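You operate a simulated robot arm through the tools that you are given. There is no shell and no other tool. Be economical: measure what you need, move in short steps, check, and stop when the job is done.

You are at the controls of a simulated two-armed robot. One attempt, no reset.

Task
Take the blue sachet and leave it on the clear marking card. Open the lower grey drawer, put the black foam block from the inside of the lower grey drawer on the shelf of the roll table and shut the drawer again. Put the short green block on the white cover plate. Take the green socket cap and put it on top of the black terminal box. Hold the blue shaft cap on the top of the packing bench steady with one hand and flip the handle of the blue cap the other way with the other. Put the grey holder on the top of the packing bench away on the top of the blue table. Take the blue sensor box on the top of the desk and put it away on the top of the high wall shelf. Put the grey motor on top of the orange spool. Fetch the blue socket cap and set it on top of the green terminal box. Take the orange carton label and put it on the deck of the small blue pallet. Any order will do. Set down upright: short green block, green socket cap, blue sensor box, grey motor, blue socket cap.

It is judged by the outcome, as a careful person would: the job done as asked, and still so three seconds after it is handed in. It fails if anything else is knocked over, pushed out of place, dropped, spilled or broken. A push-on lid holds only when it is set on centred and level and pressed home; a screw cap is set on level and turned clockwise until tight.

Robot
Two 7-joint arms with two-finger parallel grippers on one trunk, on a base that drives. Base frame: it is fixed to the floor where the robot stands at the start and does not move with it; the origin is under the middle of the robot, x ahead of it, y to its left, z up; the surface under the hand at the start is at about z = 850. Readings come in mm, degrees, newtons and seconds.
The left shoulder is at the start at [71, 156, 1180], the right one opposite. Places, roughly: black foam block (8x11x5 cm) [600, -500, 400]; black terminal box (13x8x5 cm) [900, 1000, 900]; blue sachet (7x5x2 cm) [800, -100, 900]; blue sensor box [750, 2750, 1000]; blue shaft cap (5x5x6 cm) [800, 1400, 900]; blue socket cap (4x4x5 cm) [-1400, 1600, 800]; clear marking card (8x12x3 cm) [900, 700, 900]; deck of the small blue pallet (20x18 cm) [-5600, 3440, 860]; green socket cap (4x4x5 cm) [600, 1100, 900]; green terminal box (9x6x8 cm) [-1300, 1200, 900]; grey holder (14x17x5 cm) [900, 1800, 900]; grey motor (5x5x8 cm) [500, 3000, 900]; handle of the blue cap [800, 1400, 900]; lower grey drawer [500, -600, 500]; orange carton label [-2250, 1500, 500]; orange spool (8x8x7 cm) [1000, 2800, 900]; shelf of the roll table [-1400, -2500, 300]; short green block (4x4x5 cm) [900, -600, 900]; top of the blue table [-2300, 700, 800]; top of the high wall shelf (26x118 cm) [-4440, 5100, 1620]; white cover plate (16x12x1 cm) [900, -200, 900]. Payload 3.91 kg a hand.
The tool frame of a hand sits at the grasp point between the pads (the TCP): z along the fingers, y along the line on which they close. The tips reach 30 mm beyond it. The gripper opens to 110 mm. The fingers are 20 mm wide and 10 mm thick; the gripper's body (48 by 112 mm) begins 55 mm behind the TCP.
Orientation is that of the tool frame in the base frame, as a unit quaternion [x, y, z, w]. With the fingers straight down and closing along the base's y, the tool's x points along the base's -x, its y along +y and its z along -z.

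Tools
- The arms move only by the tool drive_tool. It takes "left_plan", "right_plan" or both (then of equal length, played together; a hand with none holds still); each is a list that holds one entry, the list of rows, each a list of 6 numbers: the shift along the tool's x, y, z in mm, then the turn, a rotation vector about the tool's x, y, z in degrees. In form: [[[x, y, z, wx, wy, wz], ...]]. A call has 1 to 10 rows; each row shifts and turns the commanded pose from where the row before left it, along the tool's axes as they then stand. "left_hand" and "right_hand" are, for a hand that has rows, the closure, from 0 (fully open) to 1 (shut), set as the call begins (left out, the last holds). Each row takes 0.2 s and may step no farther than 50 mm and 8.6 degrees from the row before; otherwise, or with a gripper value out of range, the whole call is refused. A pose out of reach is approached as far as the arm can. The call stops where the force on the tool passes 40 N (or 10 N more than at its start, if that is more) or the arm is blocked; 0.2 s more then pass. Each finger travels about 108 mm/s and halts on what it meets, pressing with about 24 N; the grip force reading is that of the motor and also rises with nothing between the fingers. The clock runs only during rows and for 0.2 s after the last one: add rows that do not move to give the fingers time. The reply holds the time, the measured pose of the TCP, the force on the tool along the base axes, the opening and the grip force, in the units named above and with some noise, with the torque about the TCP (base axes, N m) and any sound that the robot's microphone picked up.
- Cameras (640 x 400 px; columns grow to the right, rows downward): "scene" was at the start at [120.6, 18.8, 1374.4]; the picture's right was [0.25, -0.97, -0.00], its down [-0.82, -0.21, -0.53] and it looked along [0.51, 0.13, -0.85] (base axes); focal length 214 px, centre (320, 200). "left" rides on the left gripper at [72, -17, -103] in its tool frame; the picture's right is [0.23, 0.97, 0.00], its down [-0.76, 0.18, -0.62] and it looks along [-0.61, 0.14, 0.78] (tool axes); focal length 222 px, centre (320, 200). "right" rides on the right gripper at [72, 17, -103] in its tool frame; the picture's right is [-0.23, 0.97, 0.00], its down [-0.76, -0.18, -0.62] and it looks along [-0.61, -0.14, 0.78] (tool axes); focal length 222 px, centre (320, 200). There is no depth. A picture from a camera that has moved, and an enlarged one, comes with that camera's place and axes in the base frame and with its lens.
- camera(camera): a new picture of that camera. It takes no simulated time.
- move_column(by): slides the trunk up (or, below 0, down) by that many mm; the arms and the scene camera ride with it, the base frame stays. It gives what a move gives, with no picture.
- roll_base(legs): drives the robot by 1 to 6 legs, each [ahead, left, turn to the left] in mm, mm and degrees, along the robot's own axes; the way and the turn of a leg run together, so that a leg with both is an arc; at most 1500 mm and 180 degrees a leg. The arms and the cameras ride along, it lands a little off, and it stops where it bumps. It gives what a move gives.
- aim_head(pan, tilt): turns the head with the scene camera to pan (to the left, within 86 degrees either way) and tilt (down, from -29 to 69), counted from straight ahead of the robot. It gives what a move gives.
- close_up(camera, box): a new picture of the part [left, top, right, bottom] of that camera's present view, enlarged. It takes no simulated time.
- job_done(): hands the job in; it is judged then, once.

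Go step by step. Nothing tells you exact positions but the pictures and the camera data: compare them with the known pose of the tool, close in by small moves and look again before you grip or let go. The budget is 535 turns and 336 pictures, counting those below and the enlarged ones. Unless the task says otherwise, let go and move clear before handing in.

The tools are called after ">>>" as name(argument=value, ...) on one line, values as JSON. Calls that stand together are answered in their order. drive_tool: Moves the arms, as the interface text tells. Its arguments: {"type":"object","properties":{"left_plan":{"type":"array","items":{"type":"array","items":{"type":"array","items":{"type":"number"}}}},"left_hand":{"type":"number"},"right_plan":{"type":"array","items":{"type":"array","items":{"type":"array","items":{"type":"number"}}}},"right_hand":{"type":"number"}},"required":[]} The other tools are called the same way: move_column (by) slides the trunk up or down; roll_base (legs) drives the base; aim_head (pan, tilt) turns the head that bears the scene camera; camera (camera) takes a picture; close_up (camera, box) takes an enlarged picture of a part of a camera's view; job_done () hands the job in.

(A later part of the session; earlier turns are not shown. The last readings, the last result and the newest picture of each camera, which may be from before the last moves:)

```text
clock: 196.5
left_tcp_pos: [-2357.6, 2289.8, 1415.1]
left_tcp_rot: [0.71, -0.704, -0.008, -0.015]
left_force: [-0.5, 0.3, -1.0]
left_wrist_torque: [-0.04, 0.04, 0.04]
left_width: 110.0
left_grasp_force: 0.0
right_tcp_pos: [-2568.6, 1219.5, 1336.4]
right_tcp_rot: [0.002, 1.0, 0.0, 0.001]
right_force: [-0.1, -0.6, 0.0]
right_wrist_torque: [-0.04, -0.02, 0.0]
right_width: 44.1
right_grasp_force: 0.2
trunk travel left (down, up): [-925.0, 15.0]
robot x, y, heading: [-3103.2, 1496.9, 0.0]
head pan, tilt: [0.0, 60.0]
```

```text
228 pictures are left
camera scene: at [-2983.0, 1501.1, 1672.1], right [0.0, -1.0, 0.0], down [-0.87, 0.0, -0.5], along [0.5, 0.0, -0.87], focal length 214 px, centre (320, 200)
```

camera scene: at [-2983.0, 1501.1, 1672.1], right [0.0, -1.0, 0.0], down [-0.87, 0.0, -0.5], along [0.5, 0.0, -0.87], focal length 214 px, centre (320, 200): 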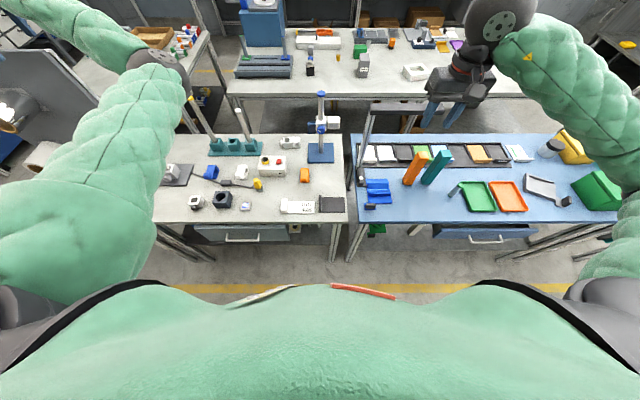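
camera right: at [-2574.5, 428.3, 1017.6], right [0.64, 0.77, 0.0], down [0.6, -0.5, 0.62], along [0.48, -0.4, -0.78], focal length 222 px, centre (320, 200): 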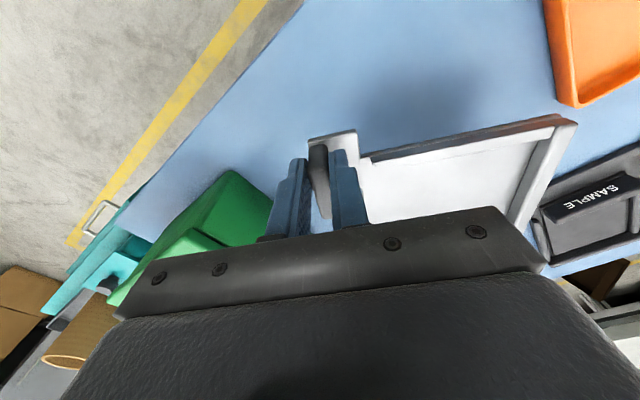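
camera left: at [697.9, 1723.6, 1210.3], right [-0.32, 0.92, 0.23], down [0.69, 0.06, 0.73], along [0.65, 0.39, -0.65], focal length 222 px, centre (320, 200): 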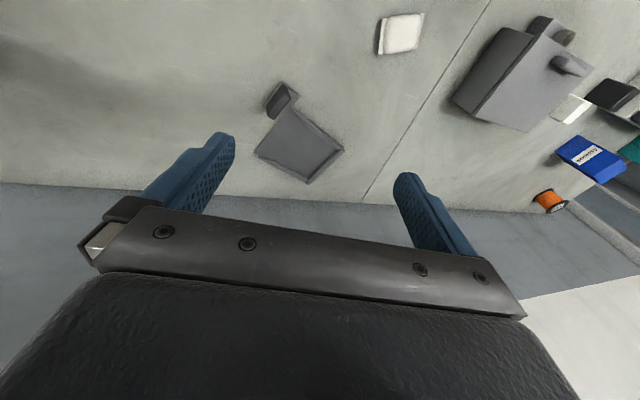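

The label must be under the white table's right end. The left arm should come in closer before I lower the trunk, so I'll see how far inward it moves.

>>> drive_tool(left_plan=[[[0, 0, -30, 0, 0, 8.5], [0, 0, -30, 0, 0, 8.5], [0, 0, -30, 0, 0, 8.5], [0, 0, -30, 0, 0, 8.5], [0, 0, -30, 0, 0, 8.5], [0, 0, -30, 0, 0, 8.5], [0, 0, -30, 0, 0, 8.5], [0, 0, 0, 0, 0, 8.5], [0, 0, 0, 0, 0, 8.5], [0, 0, 0, 0, 0, 8.5]]])

>>> drive_tool(left_plan=[[[20, -30, 0, 0, 0, 0], [20, -30, 0, 0, 0, 0], [20, -30, 0, 0, 0, 0], [20, -30, 0, 0, 0, 0], [20, -30, 0, 0, 0, 0], [20, -30, 0, 0, 0, 0], [20, -30, 0, 0, 0, 0], [20, -30, 0, 0, 0, 0]]])

>>> aim_head(pan=30, tilt=35)

>>> camera(camera="scene")

```text
clock: 198.7
left_tcp_pos: [-2360.1, 2282.5, 1624.6]
left_tcp_rot: [-0.047, 0.999, 0.016, 0.006]
left_force: [-0.2, 0.3, 0.4]
left_wrist_torque: [0.02, 0.0, 0.01]
left_width: 110.3
left_grasp_force: 0.1
right_tcp_pos: [-2567.3, 1218.8, 1338.5]
right_tcp_rot: [0.001, 1.0, 0.001, 0.001]
right_force: [0.2, -0.4, -0.5]
right_wrist_torque: [-0.03, -0.01, -0.04]
right_width: 43.9
right_grasp_force: 0.0
trunk travel left (down, up): [-925.0, 15.0]
robot x, y, heading: [-3101.6, 1497.9, -0.1]
head pan, tilt: [0.0, 60.0]
```

```text
clock: 200.5
left_tcp_pos: [-2497.5, 2025.7, 1613.5]
left_tcp_rot: [-0.048, 0.999, 0.017, 0.007]
left_force: [0.0, -0.5, -0.1]
left_wrist_torque: [0.03, 0.0, 0.0]
left_width: 109.7
left_grasp_force: 0.1
right_tcp_pos: [-2568.1, 1218.1, 1335.7]
right_tcp_rot: [0.002, 1.0, 0.002, 0.001]
right_force: [-0.2, 0.6, 0.2]
right_wrist_torque: [0.02, -0.04, 0.02]
right_width: 43.8
right_grasp_force: 0.1
trunk travel left (down, up): [-925.0, 15.0]
robot x, y, heading: [-3105.7, 1504.3, 0.4]
head pan, tilt: [0.0, 60.0]
```

```text
clock: 201.4
left_tcp_pos: [-2494.4, 2030.4, 1612.6]
left_tcp_rot: [-0.048, 0.999, 0.015, 0.006]
left_force: [0.8, 0.1, -0.5]
left_wrist_torque: [0.0, -0.01, 0.02]
left_width: 110.1
left_grasp_force: 0.0
right_tcp_pos: [-2567.3, 1219.5, 1335.3]
right_tcp_rot: [0.001, 1.0, 0.001, 0.001]
right_force: [0.0, 1.4, 0.6]
right_wrist_torque: [0.0, -0.01, 0.01]
right_width: 44.1
right_grasp_force: 0.0
trunk travel left (down, up): [-925.0, 15.0]
robot x, y, heading: [-3102.3, 1500.7, 0.0]
head pan, tilt: [30.0, 35.0]
```

```text
227 pictures are left
camera scene: at [-2973.2, 1544.6, 1706.3], right [0.5, -0.87, 0.0], down [-0.5, -0.29, -0.82], along [0.71, 0.41, -0.57], focal length 214 px, centre (320, 200)
```

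scene: 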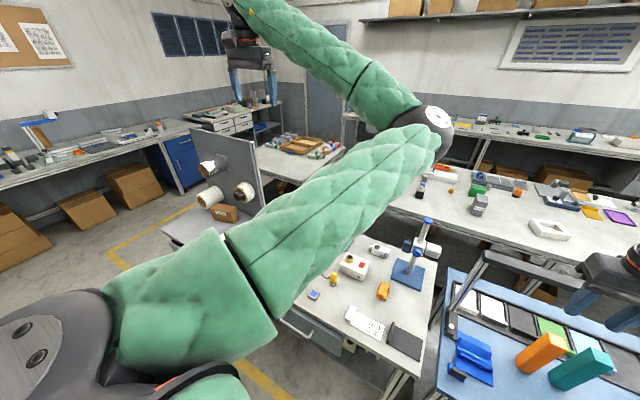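

>>> drive_tool(right_plan=[[[20, 0, -40, 0, 0, 0], [20, 0, -40, 0, 0, 0], [20, 0, -40, 0, 0, 0], [20, 0, -40, 0, 0, 0], [0, 0, -40, 0, 0, 0]]])

>>> move_column(by=-450)

>>> aim_head(pan=0, tilt=50)

>>> camera(camera="scene")

```text
clock: 202.6
left_tcp_pos: [-2496.3, 2030.2, 1611.1]
left_tcp_rot: [-0.048, 0.999, 0.015, 0.006]
left_force: [0.2, -0.2, 0.9]
left_wrist_torque: [0.03, -0.01, 0.0]
left_width: 110.3
left_grasp_force: 0.1
right_tcp_pos: [-2650.7, 1222.0, 1537.8]
right_tcp_rot: [0.002, 1.0, 0.0, 0.0]
right_force: [-0.7, -0.3, 0.2]
right_wrist_torque: [-0.05, 0.0, 0.01]
right_width: 43.7
right_grasp_force: 0.0
trunk travel left (down, up): [-925.0, 15.0]
robot x, y, heading: [-3099.4, 1499.4, -0.1]
head pan, tilt: [30.0, 35.0]
```

```text
refused: -450 is not a number from -400 to 400
```

```text
clock: 203.6
left_tcp_pos: [-2495.5, 2028.2, 1611.6]
left_tcp_rot: [-0.048, 0.999, 0.017, 0.005]
left_force: [-0.1, 1.4, -0.1]
left_wrist_torque: [-0.02, 0.02, 0.0]
left_width: 109.8
left_grasp_force: 0.0
right_tcp_pos: [-2648.3, 1220.0, 1536.5]
right_tcp_rot: [0.002, 1.0, 0.001, 0.001]
right_force: [-0.7, -0.9, 0.2]
right_wrist_torque: [0.0, 0.0, 0.04]
right_width: 44.0
right_grasp_force: 0.0
trunk travel left (down, up): [-925.0, 15.0]
robot x, y, heading: [-3105.4, 1500.1, -0.2]
head pan, tilt: [0.0, 50.0]
```

```text
226 pictures are left
camera scene: at [-2972.7, 1499.7, 1684.7], right [0.0, -1.0, 0.0], down [-0.77, 0.0, -0.64], along [0.64, 0.0, -0.77], focal length 214 px, centre (320, 200)
```

scene: 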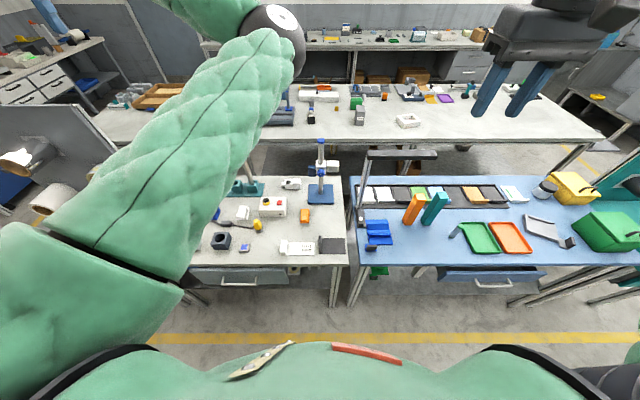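

>>> move_column(by=-400)

>>> camera(camera="scene")

>>> close_up(camera="scene", box=[256, 140, 416, 240])

```text
clock: 207.4
left_tcp_pos: [-2496.2, 2029.3, 1211.9]
left_tcp_rot: [-0.048, 0.999, 0.016, 0.007]
left_force: [0.1, 1.0, -0.1]
left_wrist_torque: [0.01, -0.01, 0.03]
left_width: 110.5
left_grasp_force: 0.1
right_tcp_pos: [-2649.0, 1221.0, 1136.9]
right_tcp_rot: [0.002, 1.0, 0.001, 0.001]
right_force: [-0.4, 1.0, 0.2]
right_wrist_torque: [0.01, -0.04, 0.01]
right_width: 44.0
right_grasp_force: 0.1
trunk travel left (down, up): [-525.0, 415.0]
robot x, y, heading: [-3099.2, 1497.0, 0.1]
head pan, tilt: [0.0, 50.0]
```

```text
225 pictures are left
camera scene: at [-2973.1, 1500.2, 1284.7], right [0.0, -1.0, 0.0], down [-0.77, 0.0, -0.64], along [0.64, 0.0, -0.77], focal length 214 px, centre (320, 200)
```

scene: 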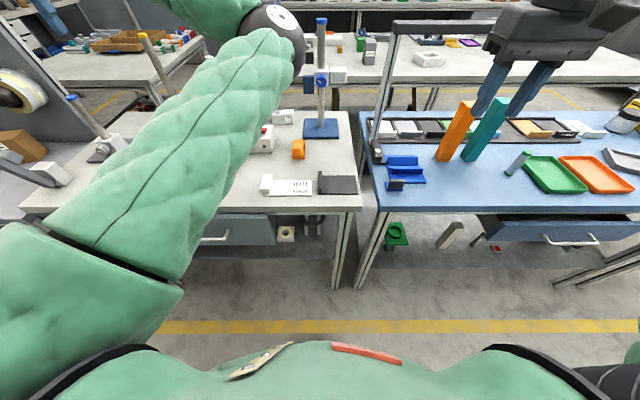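

```text
4.00 times, centred on (336, 190) of scene
camera zoom: at [-2973.1, 1500.2, 1284.7], right [0.0, -1.0, 0.0], down [-0.77, 0.0, -0.64], along [0.64, 0.0, -0.77], focal length 858 px, centre (256, 240)
```

zoom: 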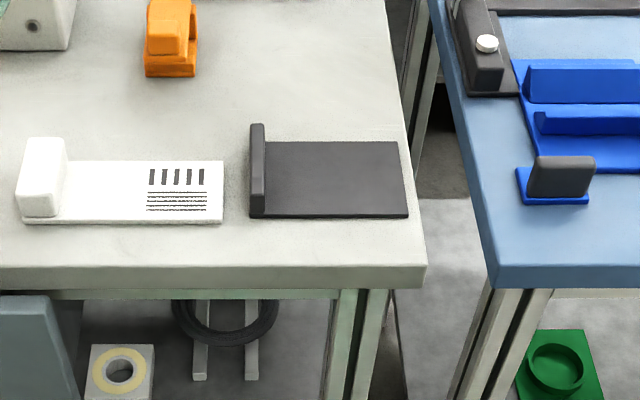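

The label isn't visible from here. I'll back up slightly and use the right hand's camera, tilted forward and low, to look under the white table.

>>> roll_base(legs=[[-100, 0, 0]])

>>> drive_tool(right_plan=[[[0, 20, 40, 0, 0, 0], [0, 20, 40, 0, 0, 0], [0, 20, 40, 0, 0, 0], [0, 20, 40, 0, 0, 0], [0, 20, 40, 0, 0, 0], [0, 0, 40, 0, -8, 0], [0, 0, 40, 0, -8, 0], [0, 0, 30, 0, -8, 0], [0, 0, 0, 0, -8, 0], [0, 0, 0, 0, -8, 0]]])

>>> camera(camera="right")

```text
clock: 208.5
left_tcp_pos: [-2597.1, 2028.9, 1213.0]
left_tcp_rot: [-0.048, 0.999, 0.016, 0.007]
left_force: [0.0, 0.2, 0.9]
left_wrist_torque: [-0.01, -0.03, -0.04]
left_width: 109.9
left_grasp_force: 0.2
right_tcp_pos: [-2750.2, 1220.6, 1137.7]
right_tcp_rot: [0.002, 1.0, 0.001, 0.002]
right_force: [0.2, -0.6, -0.7]
right_wrist_torque: [0.0, -0.03, -0.01]
right_width: 44.2
right_grasp_force: 0.1
trunk travel left (down, up): [-525.0, 415.0]
robot x, y, heading: [-3204.1, 1496.3, -0.2]
head pan, tilt: [0.0, 50.0]
```

```text
clock: 210.7
left_tcp_pos: [-2595.3, 2028.5, 1211.2]
left_tcp_rot: [-0.048, 0.999, 0.017, 0.006]
left_force: [0.1, -0.6, 0.4]
left_wrist_torque: [0.01, 0.02, 0.01]
left_width: 110.1
left_grasp_force: 0.0
right_tcp_pos: [-2641.3, 1339.9, 817.6]
right_tcp_rot: [0.001, 0.939, -0.001, 0.344]
right_force: [1.1, 0.0, 0.9]
right_wrist_torque: [0.03, -0.01, -0.04]
right_width: 44.0
right_grasp_force: 0.0
right hand out of reach, approached as far as the arm can: row 5, 6, 7, 8, 9, 10
trunk travel left (down, up): [-525.0, 415.0]
robot x, y, heading: [-3200.6, 1497.3, -0.3]
head pan, tilt: [0.0, 50.0]
```

```text
223 pictures are left
camera right: at [-2763.9, 1356.9, 849.6], right [0.18, 0.97, 0.15], down [0.18, -0.18, 0.97], along [0.97, -0.14, -0.21], focal length 222 px, centre (320, 200)
```

right: 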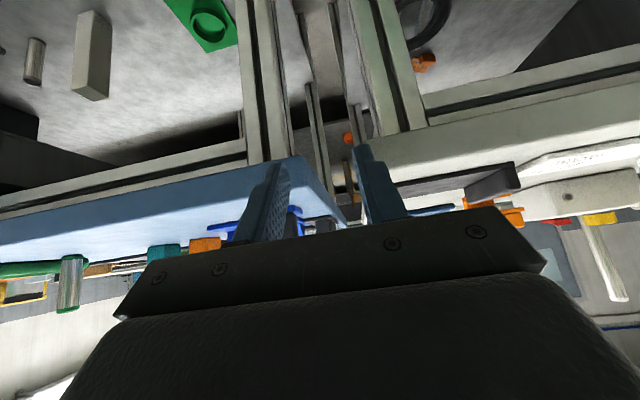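

An orange item shows under the white table near [-2320, 1560]. I'll zoom in.

>>> close_up(camera="right", box=[370, 10, 530, 110])

```text
4.00 times, centred on (450, 60) of right
camera zoom: at [-2763.9, 1356.9, 849.6], right [0.18, 0.97, 0.15], down [0.18, -0.18, 0.97], along [0.97, -0.14, -0.21], focal length 888 px, centre (-200, 760)
```

zoom: 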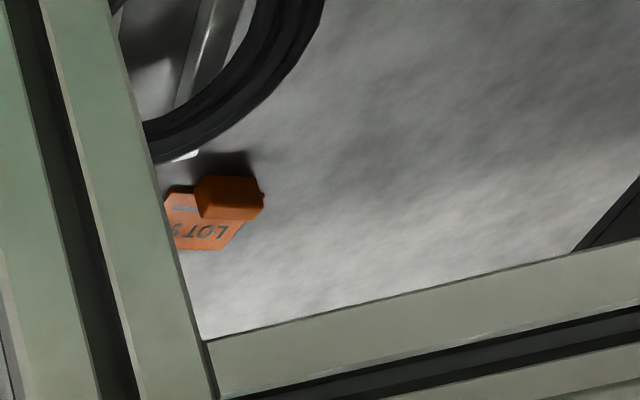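

The label (card with a grip block) sits on the white table's lower shelf around [-2280, 1575, ~460]. I'll raise the left hand and lower the trunk so that the right arm can reach in under the table.

>>> drive_tool(left_plan=[[[10, 0, -40, 0, 0, 0], [10, 0, -40, 0, 0, 0], [10, 0, -40, 0, 0, 0], [10, 0, -30, 0, 0, 0], [0, 0, 0, 0, 0, 0]]])

>>> move_column(by=-250)

>>> camera(camera="scene")

>>> camera(camera="right")

```text
clock: 211.9
left_tcp_pos: [-2635.9, 2020.7, 1360.8]
left_tcp_rot: [-0.048, 0.999, 0.016, 0.006]
left_force: [-0.1, -0.5, 0.0]
left_wrist_torque: [0.02, 0.04, 0.01]
left_width: 109.9
left_grasp_force: 0.0
right_tcp_pos: [-2641.8, 1340.6, 815.9]
right_tcp_rot: [0.001, 0.939, 0.001, 0.343]
right_force: [0.5, 0.4, 0.0]
right_wrist_torque: [-0.02, 0.01, -0.02]
right_width: 44.0
right_grasp_force: 0.0
trunk travel left (down, up): [-525.0, 415.0]
robot x, y, heading: [-3203.8, 1499.5, -0.1]
head pan, tilt: [0.0, 50.0]
```

```text
clock: 214.5
left_tcp_pos: [-2637.2, 2021.4, 1112.1]
left_tcp_rot: [-0.048, 0.999, 0.016, 0.007]
left_force: [0.5, -0.3, 0.4]
left_wrist_torque: [0.01, 0.04, 0.04]
left_width: 110.0
left_grasp_force: 0.1
right_tcp_pos: [-2642.6, 1339.4, 566.8]
right_tcp_rot: [0.001, 0.939, 0.001, 0.343]
right_force: [-0.2, 0.5, 0.0]
right_wrist_torque: [-0.01, -0.03, 0.03]
right_width: 43.9
right_grasp_force: 0.2
trunk travel left (down, up): [-275.0, 665.0]
robot x, y, heading: [-3202.9, 1495.6, -0.2]
head pan, tilt: [0.0, 50.0]
```

```text
221 pictures are left
camera scene: at [-3072.5, 1500.2, 1034.8], right [0.0, -1.0, 0.0], down [-0.77, 0.0, -0.64], along [0.64, 0.0, -0.77], focal length 214 px, centre (320, 200)
```

scene: 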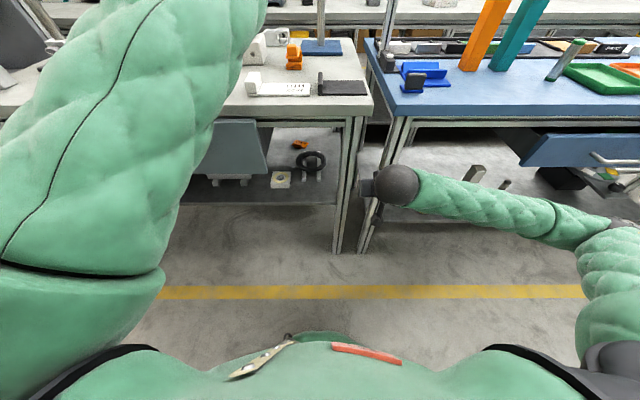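

```text
220 pictures are left
camera right: at [-2764.2, 1357.1, 599.9], right [0.18, 0.97, 0.15], down [0.18, -0.18, 0.97], along [0.97, -0.14, -0.21], focal length 222 px, centre (320, 200)
```

right: 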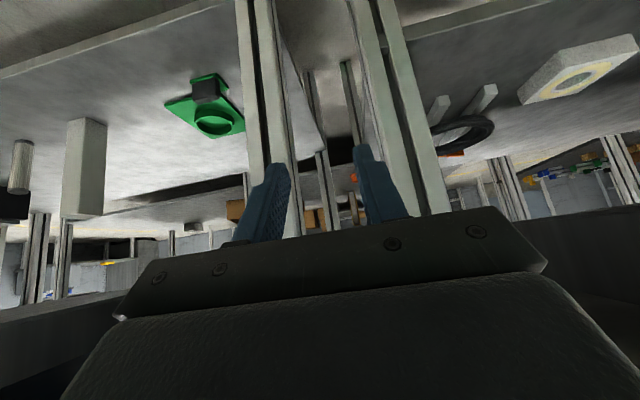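

>>> close_up(camera="scene", box=[240, 110, 368, 190])

```text
5.00 times, centred on (304, 150) of scene
camera zoom: at [-3072.5, 1500.2, 1034.8], right [0.0, -1.0, 0.0], down [-0.77, 0.0, -0.64], along [0.64, 0.0, -0.77], focal length 1072 px, centre (400, 450)
```

zoom: 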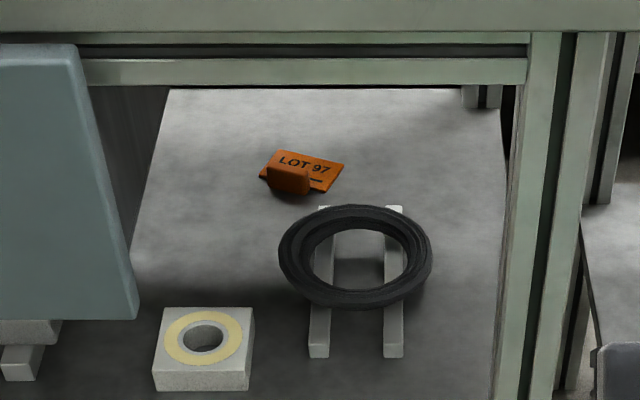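

The label is at about [-2260, 1588] on a shelf at z≈447, with its block running mostly along y, tilted 18°. I'll pull the hand back, shift the base, then approach from slightly +y under the table.

>>> drive_tool(right_plan=[[[35, 0, -29, 0, 0, 0], [35, 0, -29, 0, 0, 0], [35, 0, -29, 0, 0, 0], [35, 0, -29, 0, 0, 0]]])

>>> roll_base(legs=[[0, 130, 0], [80, 0, 0]])

>>> camera(camera="scene")

>>> camera(camera="right")

```text
clock: 215.5
left_tcp_pos: [-2636.8, 2020.1, 1111.8]
left_tcp_rot: [-0.049, 0.999, 0.017, 0.006]
left_force: [0.3, -0.1, -0.5]
left_wrist_torque: [-0.01, 0.01, 0.0]
left_width: 110.0
left_grasp_force: 0.2
right_tcp_pos: [-2682.0, 1387.6, 506.5]
right_tcp_rot: [0.003, 0.939, 0.0, 0.343]
right_force: [-0.6, 0.4, 0.2]
right_wrist_torque: [0.01, -0.01, -0.01]
right_width: 44.1
right_grasp_force: 0.1
right hand out of reach, approached as far as the arm can: row 1, 2, 3, 4
trunk travel left (down, up): [-275.0, 665.0]
robot x, y, heading: [-3202.9, 1496.3, -0.1]
head pan, tilt: [0.0, 50.0]
```

```text
clock: 217.5
left_tcp_pos: [-2555.7, 2153.8, 1110.0]
left_tcp_rot: [-0.049, 0.999, 0.016, 0.006]
left_force: [-0.3, -0.7, 0.2]
left_wrist_torque: [0.01, 0.0, 0.02]
left_width: 110.3
left_grasp_force: 0.1
right_tcp_pos: [-2601.3, 1521.8, 507.0]
right_tcp_rot: [0.001, 0.939, 0.0, 0.343]
right_force: [0.8, -0.9, 0.2]
right_wrist_torque: [-0.01, 0.01, 0.01]
right_width: 44.2
right_grasp_force: 0.0
trunk travel left (down, up): [-275.0, 665.0]
robot x, y, heading: [-3126.0, 1628.8, 0.1]
head pan, tilt: [0.0, 50.0]
```

```text
218 pictures are left
camera scene: at [-2990.9, 1633.1, 1034.4], right [0.0, -1.0, 0.0], down [-0.77, 0.0, -0.64], along [0.64, 0.0, -0.77], focal length 214 px, centre (320, 200)
```

scene: 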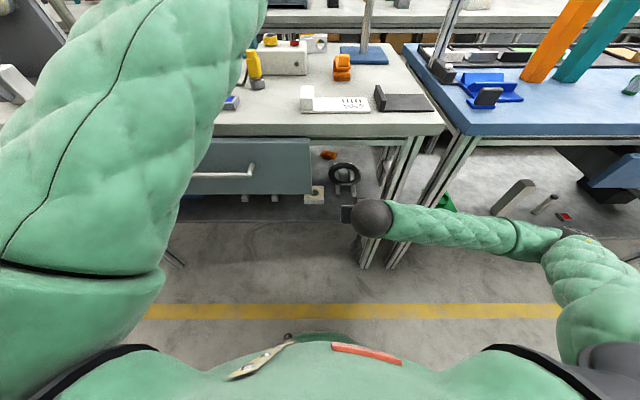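

```text
217 pictures are left
camera right: at [-2723.2, 1537.9, 539.4], right [0.18, 0.97, 0.15], down [0.18, -0.18, 0.97], along [0.97, -0.14, -0.21], focal length 222 px, centre (320, 200)
```

right: 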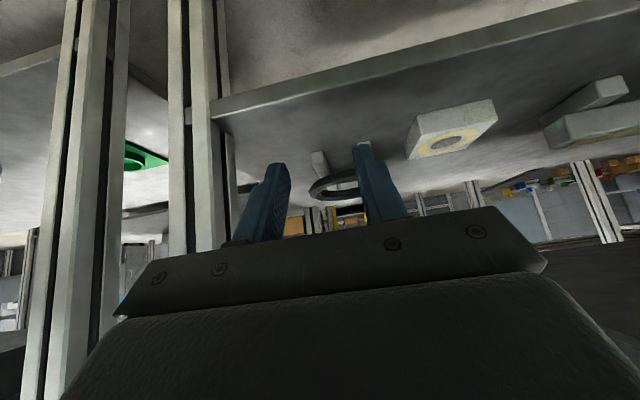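

The right forearm would cross the table leg from here. I'll back up, rotate the base about -25° and shift to +y so that the arm enters straight between the leg (y≈1430) and the drawer (y≈1647).

>>> roll_base(legs=[[-80, 0, 0], [0, 0, -25]])

>>> camera(camera="scene")

```text
clock: 219.8
left_tcp_pos: [-2467.7, 1867.7, 1111.3]
left_tcp_rot: [0.167, 0.986, 0.014, 0.009]
left_force: [-0.4, -0.9, 0.2]
left_wrist_torque: [-0.02, -0.01, 0.01]
left_width: 110.3
left_grasp_force: 0.1
right_tcp_pos: [-2776.8, 1312.2, 507.2]
right_tcp_rot: [0.204, 0.917, -0.074, 0.335]
right_force: [-0.4, -0.2, 0.7]
right_wrist_torque: [0.01, -0.04, 0.0]
right_width: 43.8
right_grasp_force: 0.0
trunk travel left (down, up): [-275.0, 665.0]
robot x, y, heading: [-3203.9, 1631.4, -24.6]
head pan, tilt: [0.0, 50.0]
```

```text
216 pictures are left
camera scene: at [-3083.6, 1579.1, 1034.7], right [-0.42, -0.91, 0.0], down [-0.7, 0.32, -0.64], along [0.58, -0.27, -0.77], focal length 214 px, centre (320, 200)
```

scene: 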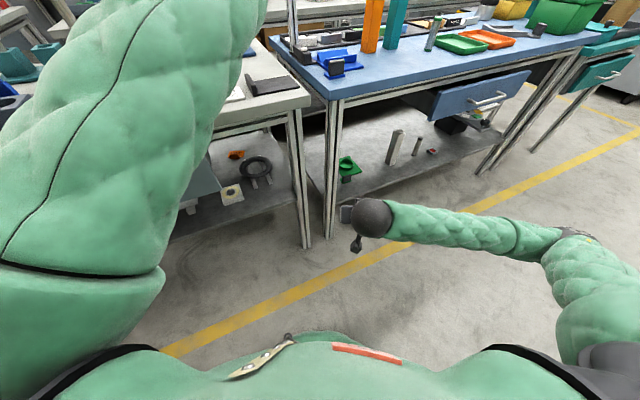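

>>> aim_head(pan=86, tilt=30)

>>> camera(camera="scene")

>>> aim_head(pan=-86, tilt=40)

>>> camera(camera="scene")

```text
clock: 221.4
left_tcp_pos: [-2469.2, 1867.3, 1111.7]
left_tcp_rot: [0.168, 0.986, 0.014, 0.01]
left_force: [-0.8, -0.4, -0.6]
left_wrist_torque: [0.0, 0.0, -0.01]
left_width: 110.2
left_grasp_force: 0.0
right_tcp_pos: [-2776.6, 1311.5, 506.3]
right_tcp_rot: [0.204, 0.917, -0.073, 0.335]
right_force: [0.2, 0.6, 0.0]
right_wrist_torque: [0.05, -0.02, 0.01]
right_width: 43.7
right_grasp_force: 0.0
trunk travel left (down, up): [-275.0, 665.0]
robot x, y, heading: [-3205.9, 1633.2, -24.8]
head pan, tilt: [85.9, 30.0]
```

```text
215 pictures are left
camera scene: at [-3109.6, 1690.8, 1064.2], right [0.87, -0.48, 0.0], down [-0.24, -0.44, -0.87], along [0.42, 0.76, -0.5], focal length 214 px, centre (320, 200)
```

scene: 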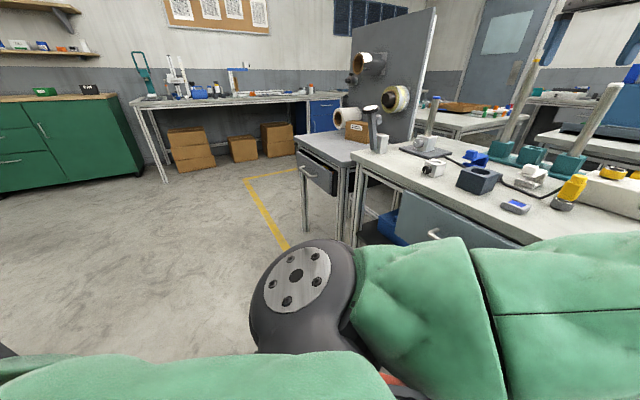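

```text
clock: 224.0
left_tcp_pos: [-2469.8, 1867.0, 1111.5]
left_tcp_rot: [0.168, 0.986, 0.014, 0.009]
left_force: [-0.5, 0.4, -1.0]
left_wrist_torque: [-0.01, -0.01, -0.02]
left_width: 110.1
left_grasp_force: 0.1
right_tcp_pos: [-2777.1, 1312.7, 506.3]
right_tcp_rot: [0.204, 0.917, -0.074, 0.335]
right_force: [0.5, -0.4, 0.4]
right_wrist_torque: [-0.01, 0.01, 0.01]
right_width: 44.1
right_grasp_force: 0.1
trunk travel left (down, up): [-275.0, 665.0]
robot x, y, heading: [-3205.2, 1631.0, -24.7]
head pan, tilt: [-85.9, 40.0]
```

```text
214 pictures are left
camera scene: at [-3183.6, 1532.2, 1048.9], right [-0.93, 0.35, 0.0], down [0.23, 0.6, -0.77], along [-0.27, -0.72, -0.64], focal length 214 px, centre (320, 200)
```

scene: 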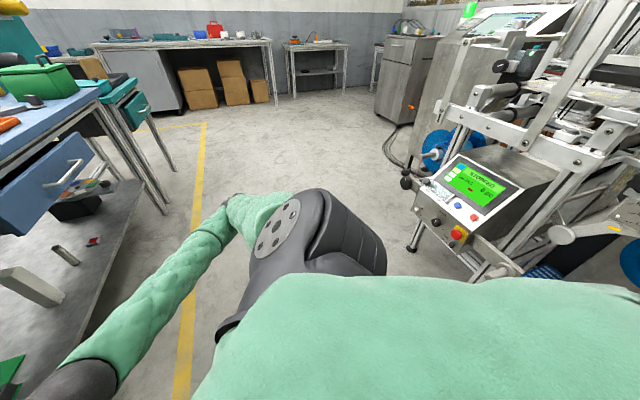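

>>> roll_base(legs=[[-30, 199, 0]])

>>> aim_head(pan=10, tilt=50)

>>> camera(camera="scene")

>>> camera(camera="right")

```text
clock: 225.6
left_tcp_pos: [-2415.0, 2061.3, 1111.2]
left_tcp_rot: [0.166, 0.986, 0.014, 0.009]
left_force: [0.0, 0.6, -0.4]
left_wrist_torque: [-0.03, -0.01, 0.0]
left_width: 109.8
left_grasp_force: 0.1
right_tcp_pos: [-2721.1, 1503.3, 506.9]
right_tcp_rot: [0.202, 0.917, -0.074, 0.335]
right_force: [-0.4, 0.3, 0.2]
right_wrist_torque: [-0.02, 0.02, 0.02]
right_width: 44.3
right_grasp_force: 0.0
trunk travel left (down, up): [-275.0, 665.0]
robot x, y, heading: [-3148.3, 1824.7, -24.5]
head pan, tilt: [-85.9, 40.0]
```

```text
clock: 227.3
left_tcp_pos: [-2415.9, 2059.8, 1110.5]
left_tcp_rot: [0.166, 0.986, 0.014, 0.009]
left_force: [0.1, -0.3, -0.6]
left_wrist_torque: [-0.05, 0.0, 0.02]
left_width: 110.0
left_grasp_force: 0.1
right_tcp_pos: [-2720.0, 1503.7, 507.8]
right_tcp_rot: [0.202, 0.918, -0.073, 0.335]
right_force: [0.4, 0.1, -0.6]
right_wrist_torque: [0.01, -0.02, 0.0]
right_width: 43.9
right_grasp_force: 0.0
trunk travel left (down, up): [-275.0, 665.0]
robot x, y, heading: [-3148.5, 1820.5, -24.6]
head pan, tilt: [10.0, 50.0]
```

```text
213 pictures are left
camera scene: at [-3024.0, 1782.6, 1034.7], right [-0.25, -0.97, 0.0], down [-0.74, 0.19, -0.64], along [0.62, -0.16, -0.77], focal length 214 px, centre (320, 200)
```

scene: 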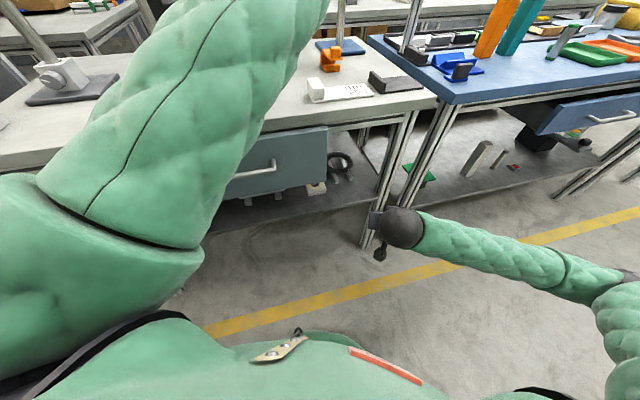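

```text
212 pictures are left
camera right: at [-2823.9, 1570.2, 539.9], right [0.57, 0.81, 0.15], down [0.09, -0.24, 0.97], along [0.82, -0.53, -0.21], focal length 222 px, centre (320, 200)
```

right: 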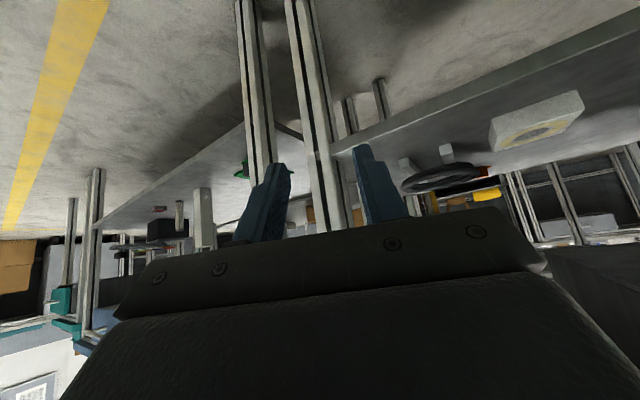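

The geometry suits a straight +x entry. I'll yaw the hand to point +x with 43° tilt and place it at the entry between the leg and the drawer.

>>> drive_tool(right_plan=[[[0, 0, 0, -5.3, -1, -6.3], [0, 0, 0, -5.3, -1, -6.3], [0, 0, 0, -5.3, -1, -6.3], [-16.8, 41, 4, 0, 0, 0], [-16.8, 41, 4, 0, 0, 0], [0, 0, 0, 0, 0, 0]]], right_hand=0.2)

>>> camera(camera="right")

>>> camera(camera="scene")

```text
clock: 228.7
left_tcp_pos: [-2415.1, 2060.9, 1110.8]
left_tcp_rot: [0.165, 0.986, 0.014, 0.009]
left_force: [0.3, -0.4, -0.4]
left_wrist_torque: [0.0, 0.01, 0.02]
left_width: 110.0
left_grasp_force: 0.0
right_tcp_pos: [-2685.1, 1584.7, 520.8]
right_tcp_rot: [-0.001, 0.931, -0.005, 0.366]
right_force: [0.2, -0.6, -0.6]
right_wrist_torque: [0.0, -0.03, 0.0]
right_width: 88.1
right_grasp_force: 0.0
right hand out of reach, approached as far as the arm can: row 1
trunk travel left (down, up): [-275.0, 665.0]
robot x, y, heading: [-3145.8, 1823.4, -24.5]
head pan, tilt: [10.0, 50.0]
```

```text
211 pictures are left
camera right: at [-2808.8, 1602.1, 546.4], right [0.17, 0.98, 0.14], down [0.13, -0.17, 0.98], along [0.98, -0.14, -0.16], focal length 222 px, centre (320, 200)
```

right: 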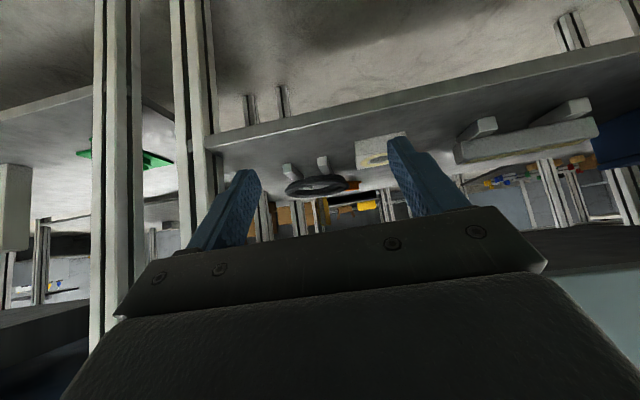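

```text
210 pictures are left
camera scene: at [-3024.0, 1782.6, 1034.7], right [-0.25, -0.97, 0.0], down [-0.74, 0.19, -0.64], along [0.62, -0.16, -0.77], focal length 214 px, centre (320, 200)
```

scene: 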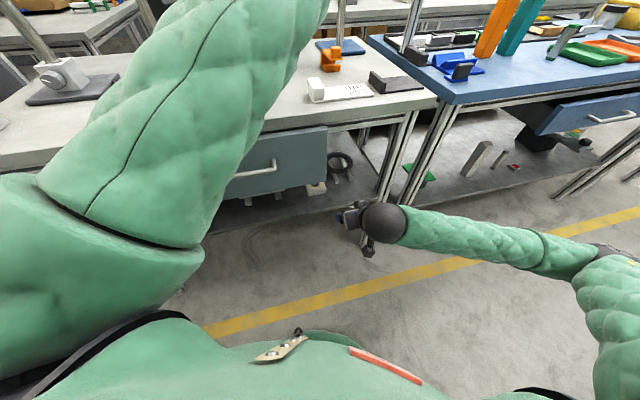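

The elbow should swing in as the hand extends. I'll move forward 200 mm at z 521 and check clearances.

>>> drive_tool(right_plan=[[[-30, 0, 28, 0, 0, 0], [-30, 0, 28, 0, 0, 0], [-30, 0, 28, 0, 0, 0], [-30, 0, 28, 0, 0, 0], [-30, 0, 28, 0, 0, 0]]], right_hand=0.36)

>>> camera(camera="right")

>>> camera(camera="scene")

```text
clock: 229.9
left_tcp_pos: [-2414.2, 2059.2, 1109.9]
left_tcp_rot: [0.165, 0.986, 0.014, 0.009]
left_force: [-0.1, 0.4, -1.1]
left_wrist_torque: [0.0, 0.04, -0.01]
left_width: 110.1
left_grasp_force: 0.0
right_tcp_pos: [-2479.1, 1583.5, 520.0]
right_tcp_rot: [-0.001, 0.931, -0.006, 0.366]
right_force: [0.1, -0.3, 0.7]
right_wrist_torque: [0.04, 0.0, 0.04]
right_width: 70.5
right_grasp_force: 0.0
trunk travel left (down, up): [-275.0, 665.0]
robot x, y, heading: [-3149.8, 1818.1, -24.8]
head pan, tilt: [10.0, 50.0]
```

```text
209 pictures are left
camera right: at [-2602.7, 1600.5, 547.0], right [0.17, 0.98, 0.14], down [0.13, -0.17, 0.98], along [0.98, -0.14, -0.16], focal length 222 px, centre (320, 200)
```

right: 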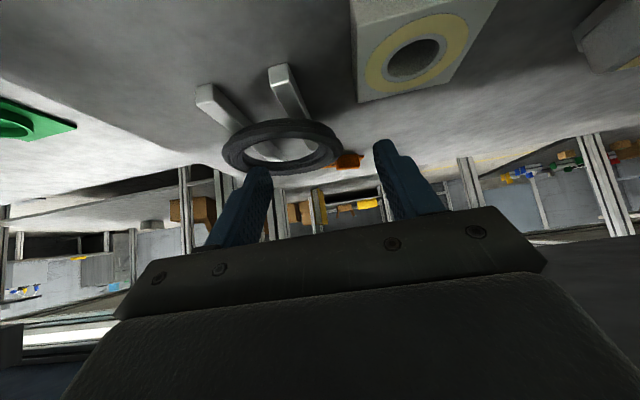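

```text
208 pictures are left
camera scene: at [-3023.9, 1782.6, 1034.6], right [-0.25, -0.97, 0.0], down [-0.74, 0.19, -0.64], along [0.62, -0.16, -0.77], focal length 214 px, centre (320, 200)
```

scene: 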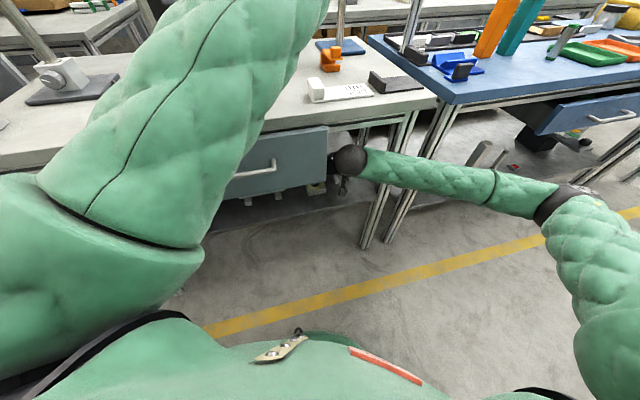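

>>> drive_tool(right_plan=[[[-31.5, 0, 24.9, 0, 0, 0], [-31.5, 0, 24.9, 0, 0, 0], [-31.5, 0, 24.9, 0, 0, 0]]])

>>> camera(camera="right")

>>> camera(camera="scene")

```text
clock: 230.9
left_tcp_pos: [-2424.8, 2046.7, 1114.6]
left_tcp_rot: [0.175, 0.984, 0.013, 0.011]
left_force: [-0.2, 0.3, 0.3]
left_wrist_torque: [0.01, 0.0, -0.02]
left_width: 110.1
left_grasp_force: 0.1
right_tcp_pos: [-2392.2, 1587.1, 522.1]
right_tcp_rot: [-0.007, 0.933, -0.001, 0.359]
right_force: [0.3, 0.3, -0.6]
right_wrist_torque: [-0.01, 0.0, 0.01]
right_width: 70.3
right_grasp_force: 0.1
trunk travel left (down, up): [-275.0, 665.0]
robot x, y, heading: [-3155.0, 1823.8, -25.7]
head pan, tilt: [10.0, 50.0]
stopped in row 3 (right hand): the arm was blocked; the commanded pose is now the measured one
```

```text
207 pictures are left
camera right: at [-2515.3, 1602.9, 550.2], right [0.16, 0.98, 0.15], down [0.15, -0.17, 0.97], along [0.98, -0.13, -0.17], focal length 222 px, centre (320, 200)
```

right: 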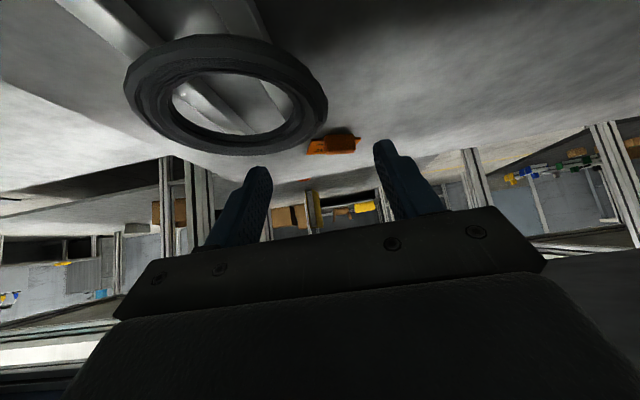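

```text
206 pictures are left
camera scene: at [-3038.8, 1781.3, 1037.5], right [-0.27, -0.96, 0.0], down [-0.73, 0.21, -0.65], along [0.62, -0.18, -0.76], focal length 214 px, centre (320, 200)
```

scene: 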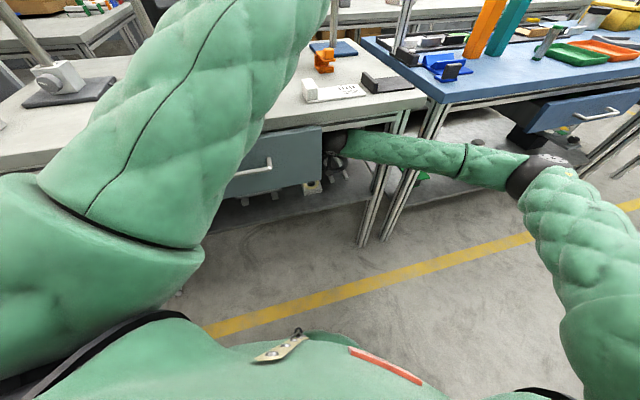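

The forearm touches the leg. I'll retreat, then turn the base to about -40° and shift it further +y so that the forearm runs straight along +x.

>>> drive_tool(right_plan=[[[29, 0, -27.5, 0, 0, 0], [29, 0, -27.5, 0, 0, 0], [29, 0, -27.5, 0, 0, 0], [29, 0, -27.5, 0, 0, 0], [29, 0, -27.5, 0, 0, 0], [29, 0, -27.5, 0, 0, 0], [29, 0, -27.5, 0, 0, 0]]])

>>> roll_base(legs=[[0, 0, -15]])

>>> aim_head(pan=20, tilt=45)

>>> camera(camera="scene")

```text
clock: 232.5
left_tcp_pos: [-2417.6, 2047.9, 1111.4]
left_tcp_rot: [0.174, 0.985, 0.014, 0.009]
left_force: [-0.3, 0.1, -0.6]
left_wrist_torque: [0.0, 0.0, 0.03]
left_width: 109.8
left_grasp_force: 0.0
right_tcp_pos: [-2664.6, 1583.2, 521.4]
right_tcp_rot: [-0.005, 0.934, 0.0, 0.357]
right_force: [0.1, 0.2, 0.3]
right_wrist_torque: [0.03, -0.04, -0.01]
right_width: 70.4
right_grasp_force: 0.1
trunk travel left (down, up): [-275.0, 665.0]
robot x, y, heading: [-3156.0, 1819.0, -25.4]
head pan, tilt: [10.0, 50.0]
```

```text
clock: 233.8
left_tcp_pos: [-2384.4, 1844.7, 1110.2]
left_tcp_rot: [0.305, 0.952, 0.012, 0.011]
left_force: [0.1, 0.6, 1.0]
left_wrist_torque: [-0.01, 0.0, 0.01]
left_width: 110.0
left_grasp_force: 0.1
right_tcp_pos: [-2746.2, 1463.2, 522.0]
right_tcp_rot: [0.119, 0.926, -0.049, 0.354]
right_force: [0.0, 0.3, -1.0]
right_wrist_torque: [0.04, -0.01, -0.02]
right_width: 70.1
right_grasp_force: 0.1
trunk travel left (down, up): [-275.0, 665.0]
robot x, y, heading: [-3155.8, 1823.1, -40.9]
head pan, tilt: [10.0, 50.0]
```

```text
clock: 234.5
left_tcp_pos: [-2384.7, 1842.2, 1109.6]
left_tcp_rot: [0.303, 0.953, 0.012, 0.01]
left_force: [-0.1, 0.4, -0.3]
left_wrist_torque: [-0.05, 0.02, -0.01]
left_width: 110.1
left_grasp_force: 0.1
right_tcp_pos: [-2745.0, 1461.7, 521.9]
right_tcp_rot: [0.119, 0.927, -0.049, 0.353]
right_force: [0.1, -0.6, 0.3]
right_wrist_torque: [0.0, 0.01, 0.04]
right_width: 70.4
right_grasp_force: 0.1
trunk travel left (down, up): [-275.0, 665.0]
robot x, y, heading: [-3158.0, 1820.5, -40.9]
head pan, tilt: [20.0, 45.0]
```

```text
205 pictures are left
camera scene: at [-3037.2, 1759.7, 1041.6], right [-0.36, -0.93, 0.0], down [-0.66, 0.25, -0.71], along [0.66, -0.25, -0.71], focal length 214 px, centre (320, 200)
```

scene: 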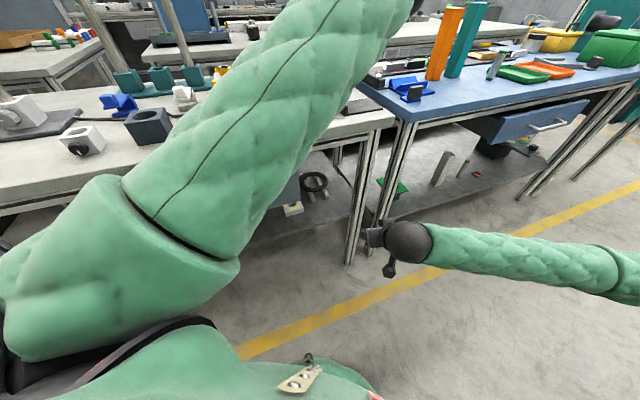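

>>> roll_base(legs=[[-70, 124, 0]])

>>> camera(camera="scene")

```text
clock: 235.9
left_tcp_pos: [-2352.7, 1985.8, 1109.6]
left_tcp_rot: [0.305, 0.952, 0.012, 0.01]
left_force: [1.1, 0.9, -0.1]
left_wrist_torque: [-0.01, 0.01, 0.0]
left_width: 110.2
left_grasp_force: 0.1
right_tcp_pos: [-2715.1, 1603.6, 520.2]
right_tcp_rot: [0.121, 0.926, -0.05, 0.353]
right_force: [0.3, -0.2, 0.1]
right_wrist_torque: [0.0, 0.05, 0.0]
right_width: 70.1
right_grasp_force: 0.0
trunk travel left (down, up): [-275.0, 665.0]
robot x, y, heading: [-3124.0, 1962.7, -41.1]
head pan, tilt: [20.0, 45.0]
```

```text
204 pictures are left
camera scene: at [-3007.1, 1902.4, 1041.7], right [-0.36, -0.93, 0.0], down [-0.66, 0.25, -0.71], along [0.66, -0.25, -0.71], focal length 214 px, centre (320, 200)
```

scene: 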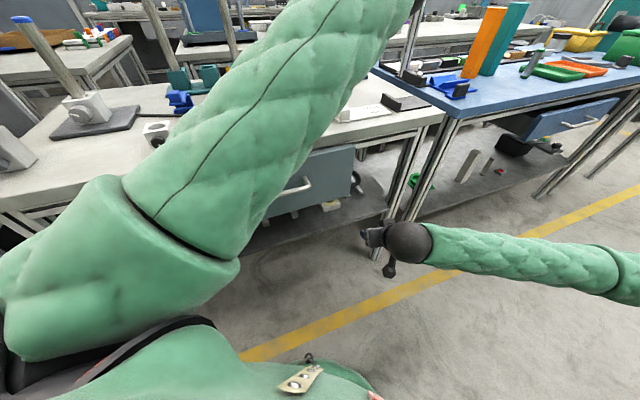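

>>> drive_tool(right_plan=[[[0, 0, 0, -5.2, 0, -5.7], [0, 0, 0, -5.2, 0, -5.7], [-31, -5, 26, 0, 0, 0], [-31, -5, 26, 0, 0, 0], [-31, -5, 26, 0, 0, 0], [-31, -5, 26, 0, 0, 0], [-31, 0, 26, 0, 0, 0]]])

>>> camera(camera="scene")

>>> camera(camera="right")

```text
clock: 237.5
left_tcp_pos: [-2354.5, 1985.2, 1109.4]
left_tcp_rot: [0.304, 0.952, 0.013, 0.01]
left_force: [-0.4, 0.5, -0.7]
left_wrist_torque: [0.0, 0.0, 0.02]
left_width: 110.2
left_grasp_force: 0.1
right_tcp_pos: [-2513.7, 1583.8, 525.3]
right_tcp_rot: [-0.004, 0.934, 0.0, 0.356]
right_force: [-0.4, 0.2, 0.0]
right_wrist_torque: [-0.02, 0.01, -0.02]
right_width: 70.4
right_grasp_force: 0.0
trunk travel left (down, up): [-275.0, 665.0]
robot x, y, heading: [-3124.5, 1961.0, -40.9]
head pan, tilt: [20.0, 45.0]
```

```text
203 pictures are left
camera scene: at [-3007.2, 1901.7, 1041.5], right [-0.36, -0.93, 0.0], down [-0.66, 0.25, -0.71], along [0.66, -0.25, -0.71], focal length 214 px, centre (320, 200)
```

scene: 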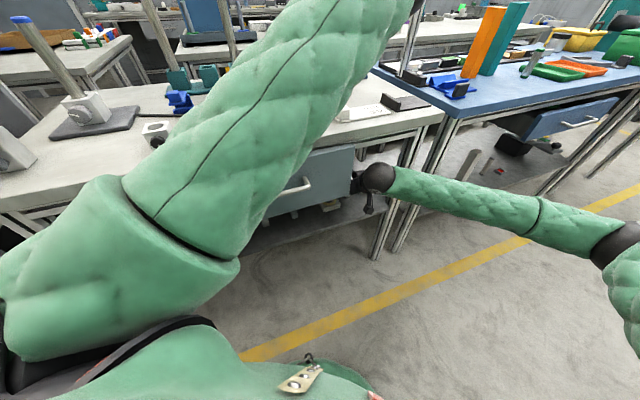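

```text
202 pictures are left
camera right: at [-2636.6, 1600.0, 555.6], right [0.16, 0.98, 0.15], down [0.16, -0.17, 0.97], along [0.97, -0.13, -0.18], focal length 222 px, centre (320, 200)
```

right: 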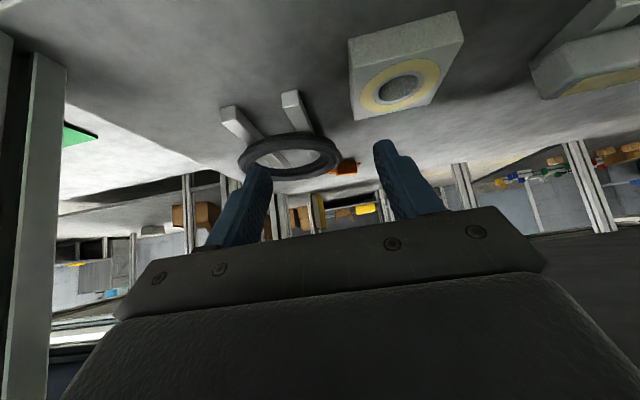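

The forearm now comes in nearly parallel to x. I'll advance further.

>>> drive_tool(right_plan=[[[-28, 1, 25.4, 0, 0, 0], [-28, 1, 25.4, 0, 0, 0], [-28, 1, 25.4, 0, 0, 0]]])

>>> camera(camera="scene")

>>> camera(camera="right")

```text
clock: 238.3
left_tcp_pos: [-2353.7, 1985.8, 1108.5]
left_tcp_rot: [0.305, 0.952, 0.013, 0.011]
left_force: [-0.3, 0.3, -0.1]
left_wrist_torque: [0.02, -0.05, -0.03]
left_width: 110.0
left_grasp_force: 0.0
right_tcp_pos: [-2400.0, 1587.2, 524.5]
right_tcp_rot: [-0.004, 0.935, 0.0, 0.355]
right_force: [0.1, 0.1, 0.1]
right_wrist_torque: [0.01, 0.02, 0.03]
right_width: 70.3
right_grasp_force: 0.1
trunk travel left (down, up): [-275.0, 665.0]
robot x, y, heading: [-3126.7, 1961.9, -41.0]
head pan, tilt: [20.0, 45.0]
```

```text
201 pictures are left
camera scene: at [-3007.2, 1901.7, 1041.5], right [-0.36, -0.93, 0.0], down [-0.66, 0.25, -0.71], along [0.66, -0.25, -0.71], focal length 214 px, centre (320, 200)
```

scene: 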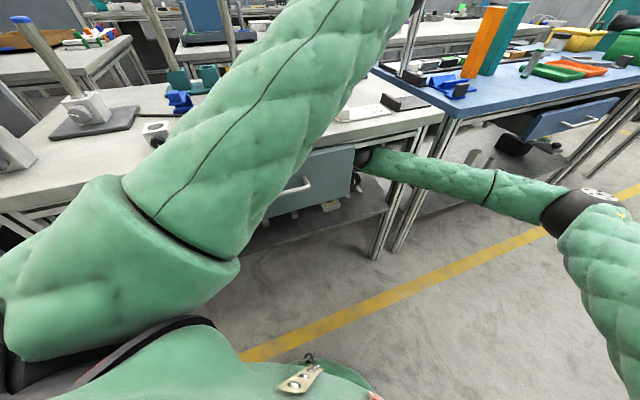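

```text
200 pictures are left
camera right: at [-2523.5, 1602.5, 553.9], right [0.16, 0.98, 0.15], down [0.16, -0.17, 0.97], along [0.97, -0.13, -0.18], focal length 222 px, centre (320, 200)
```

right: 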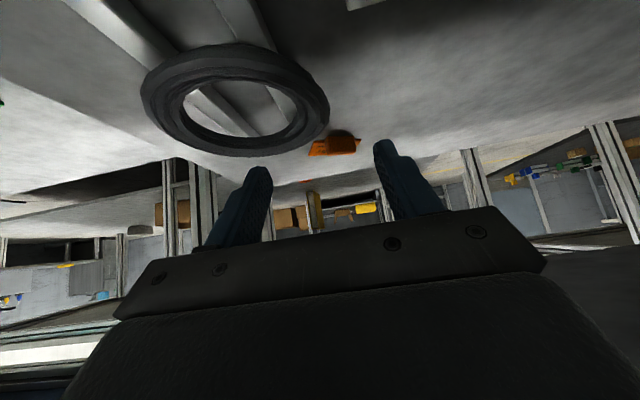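

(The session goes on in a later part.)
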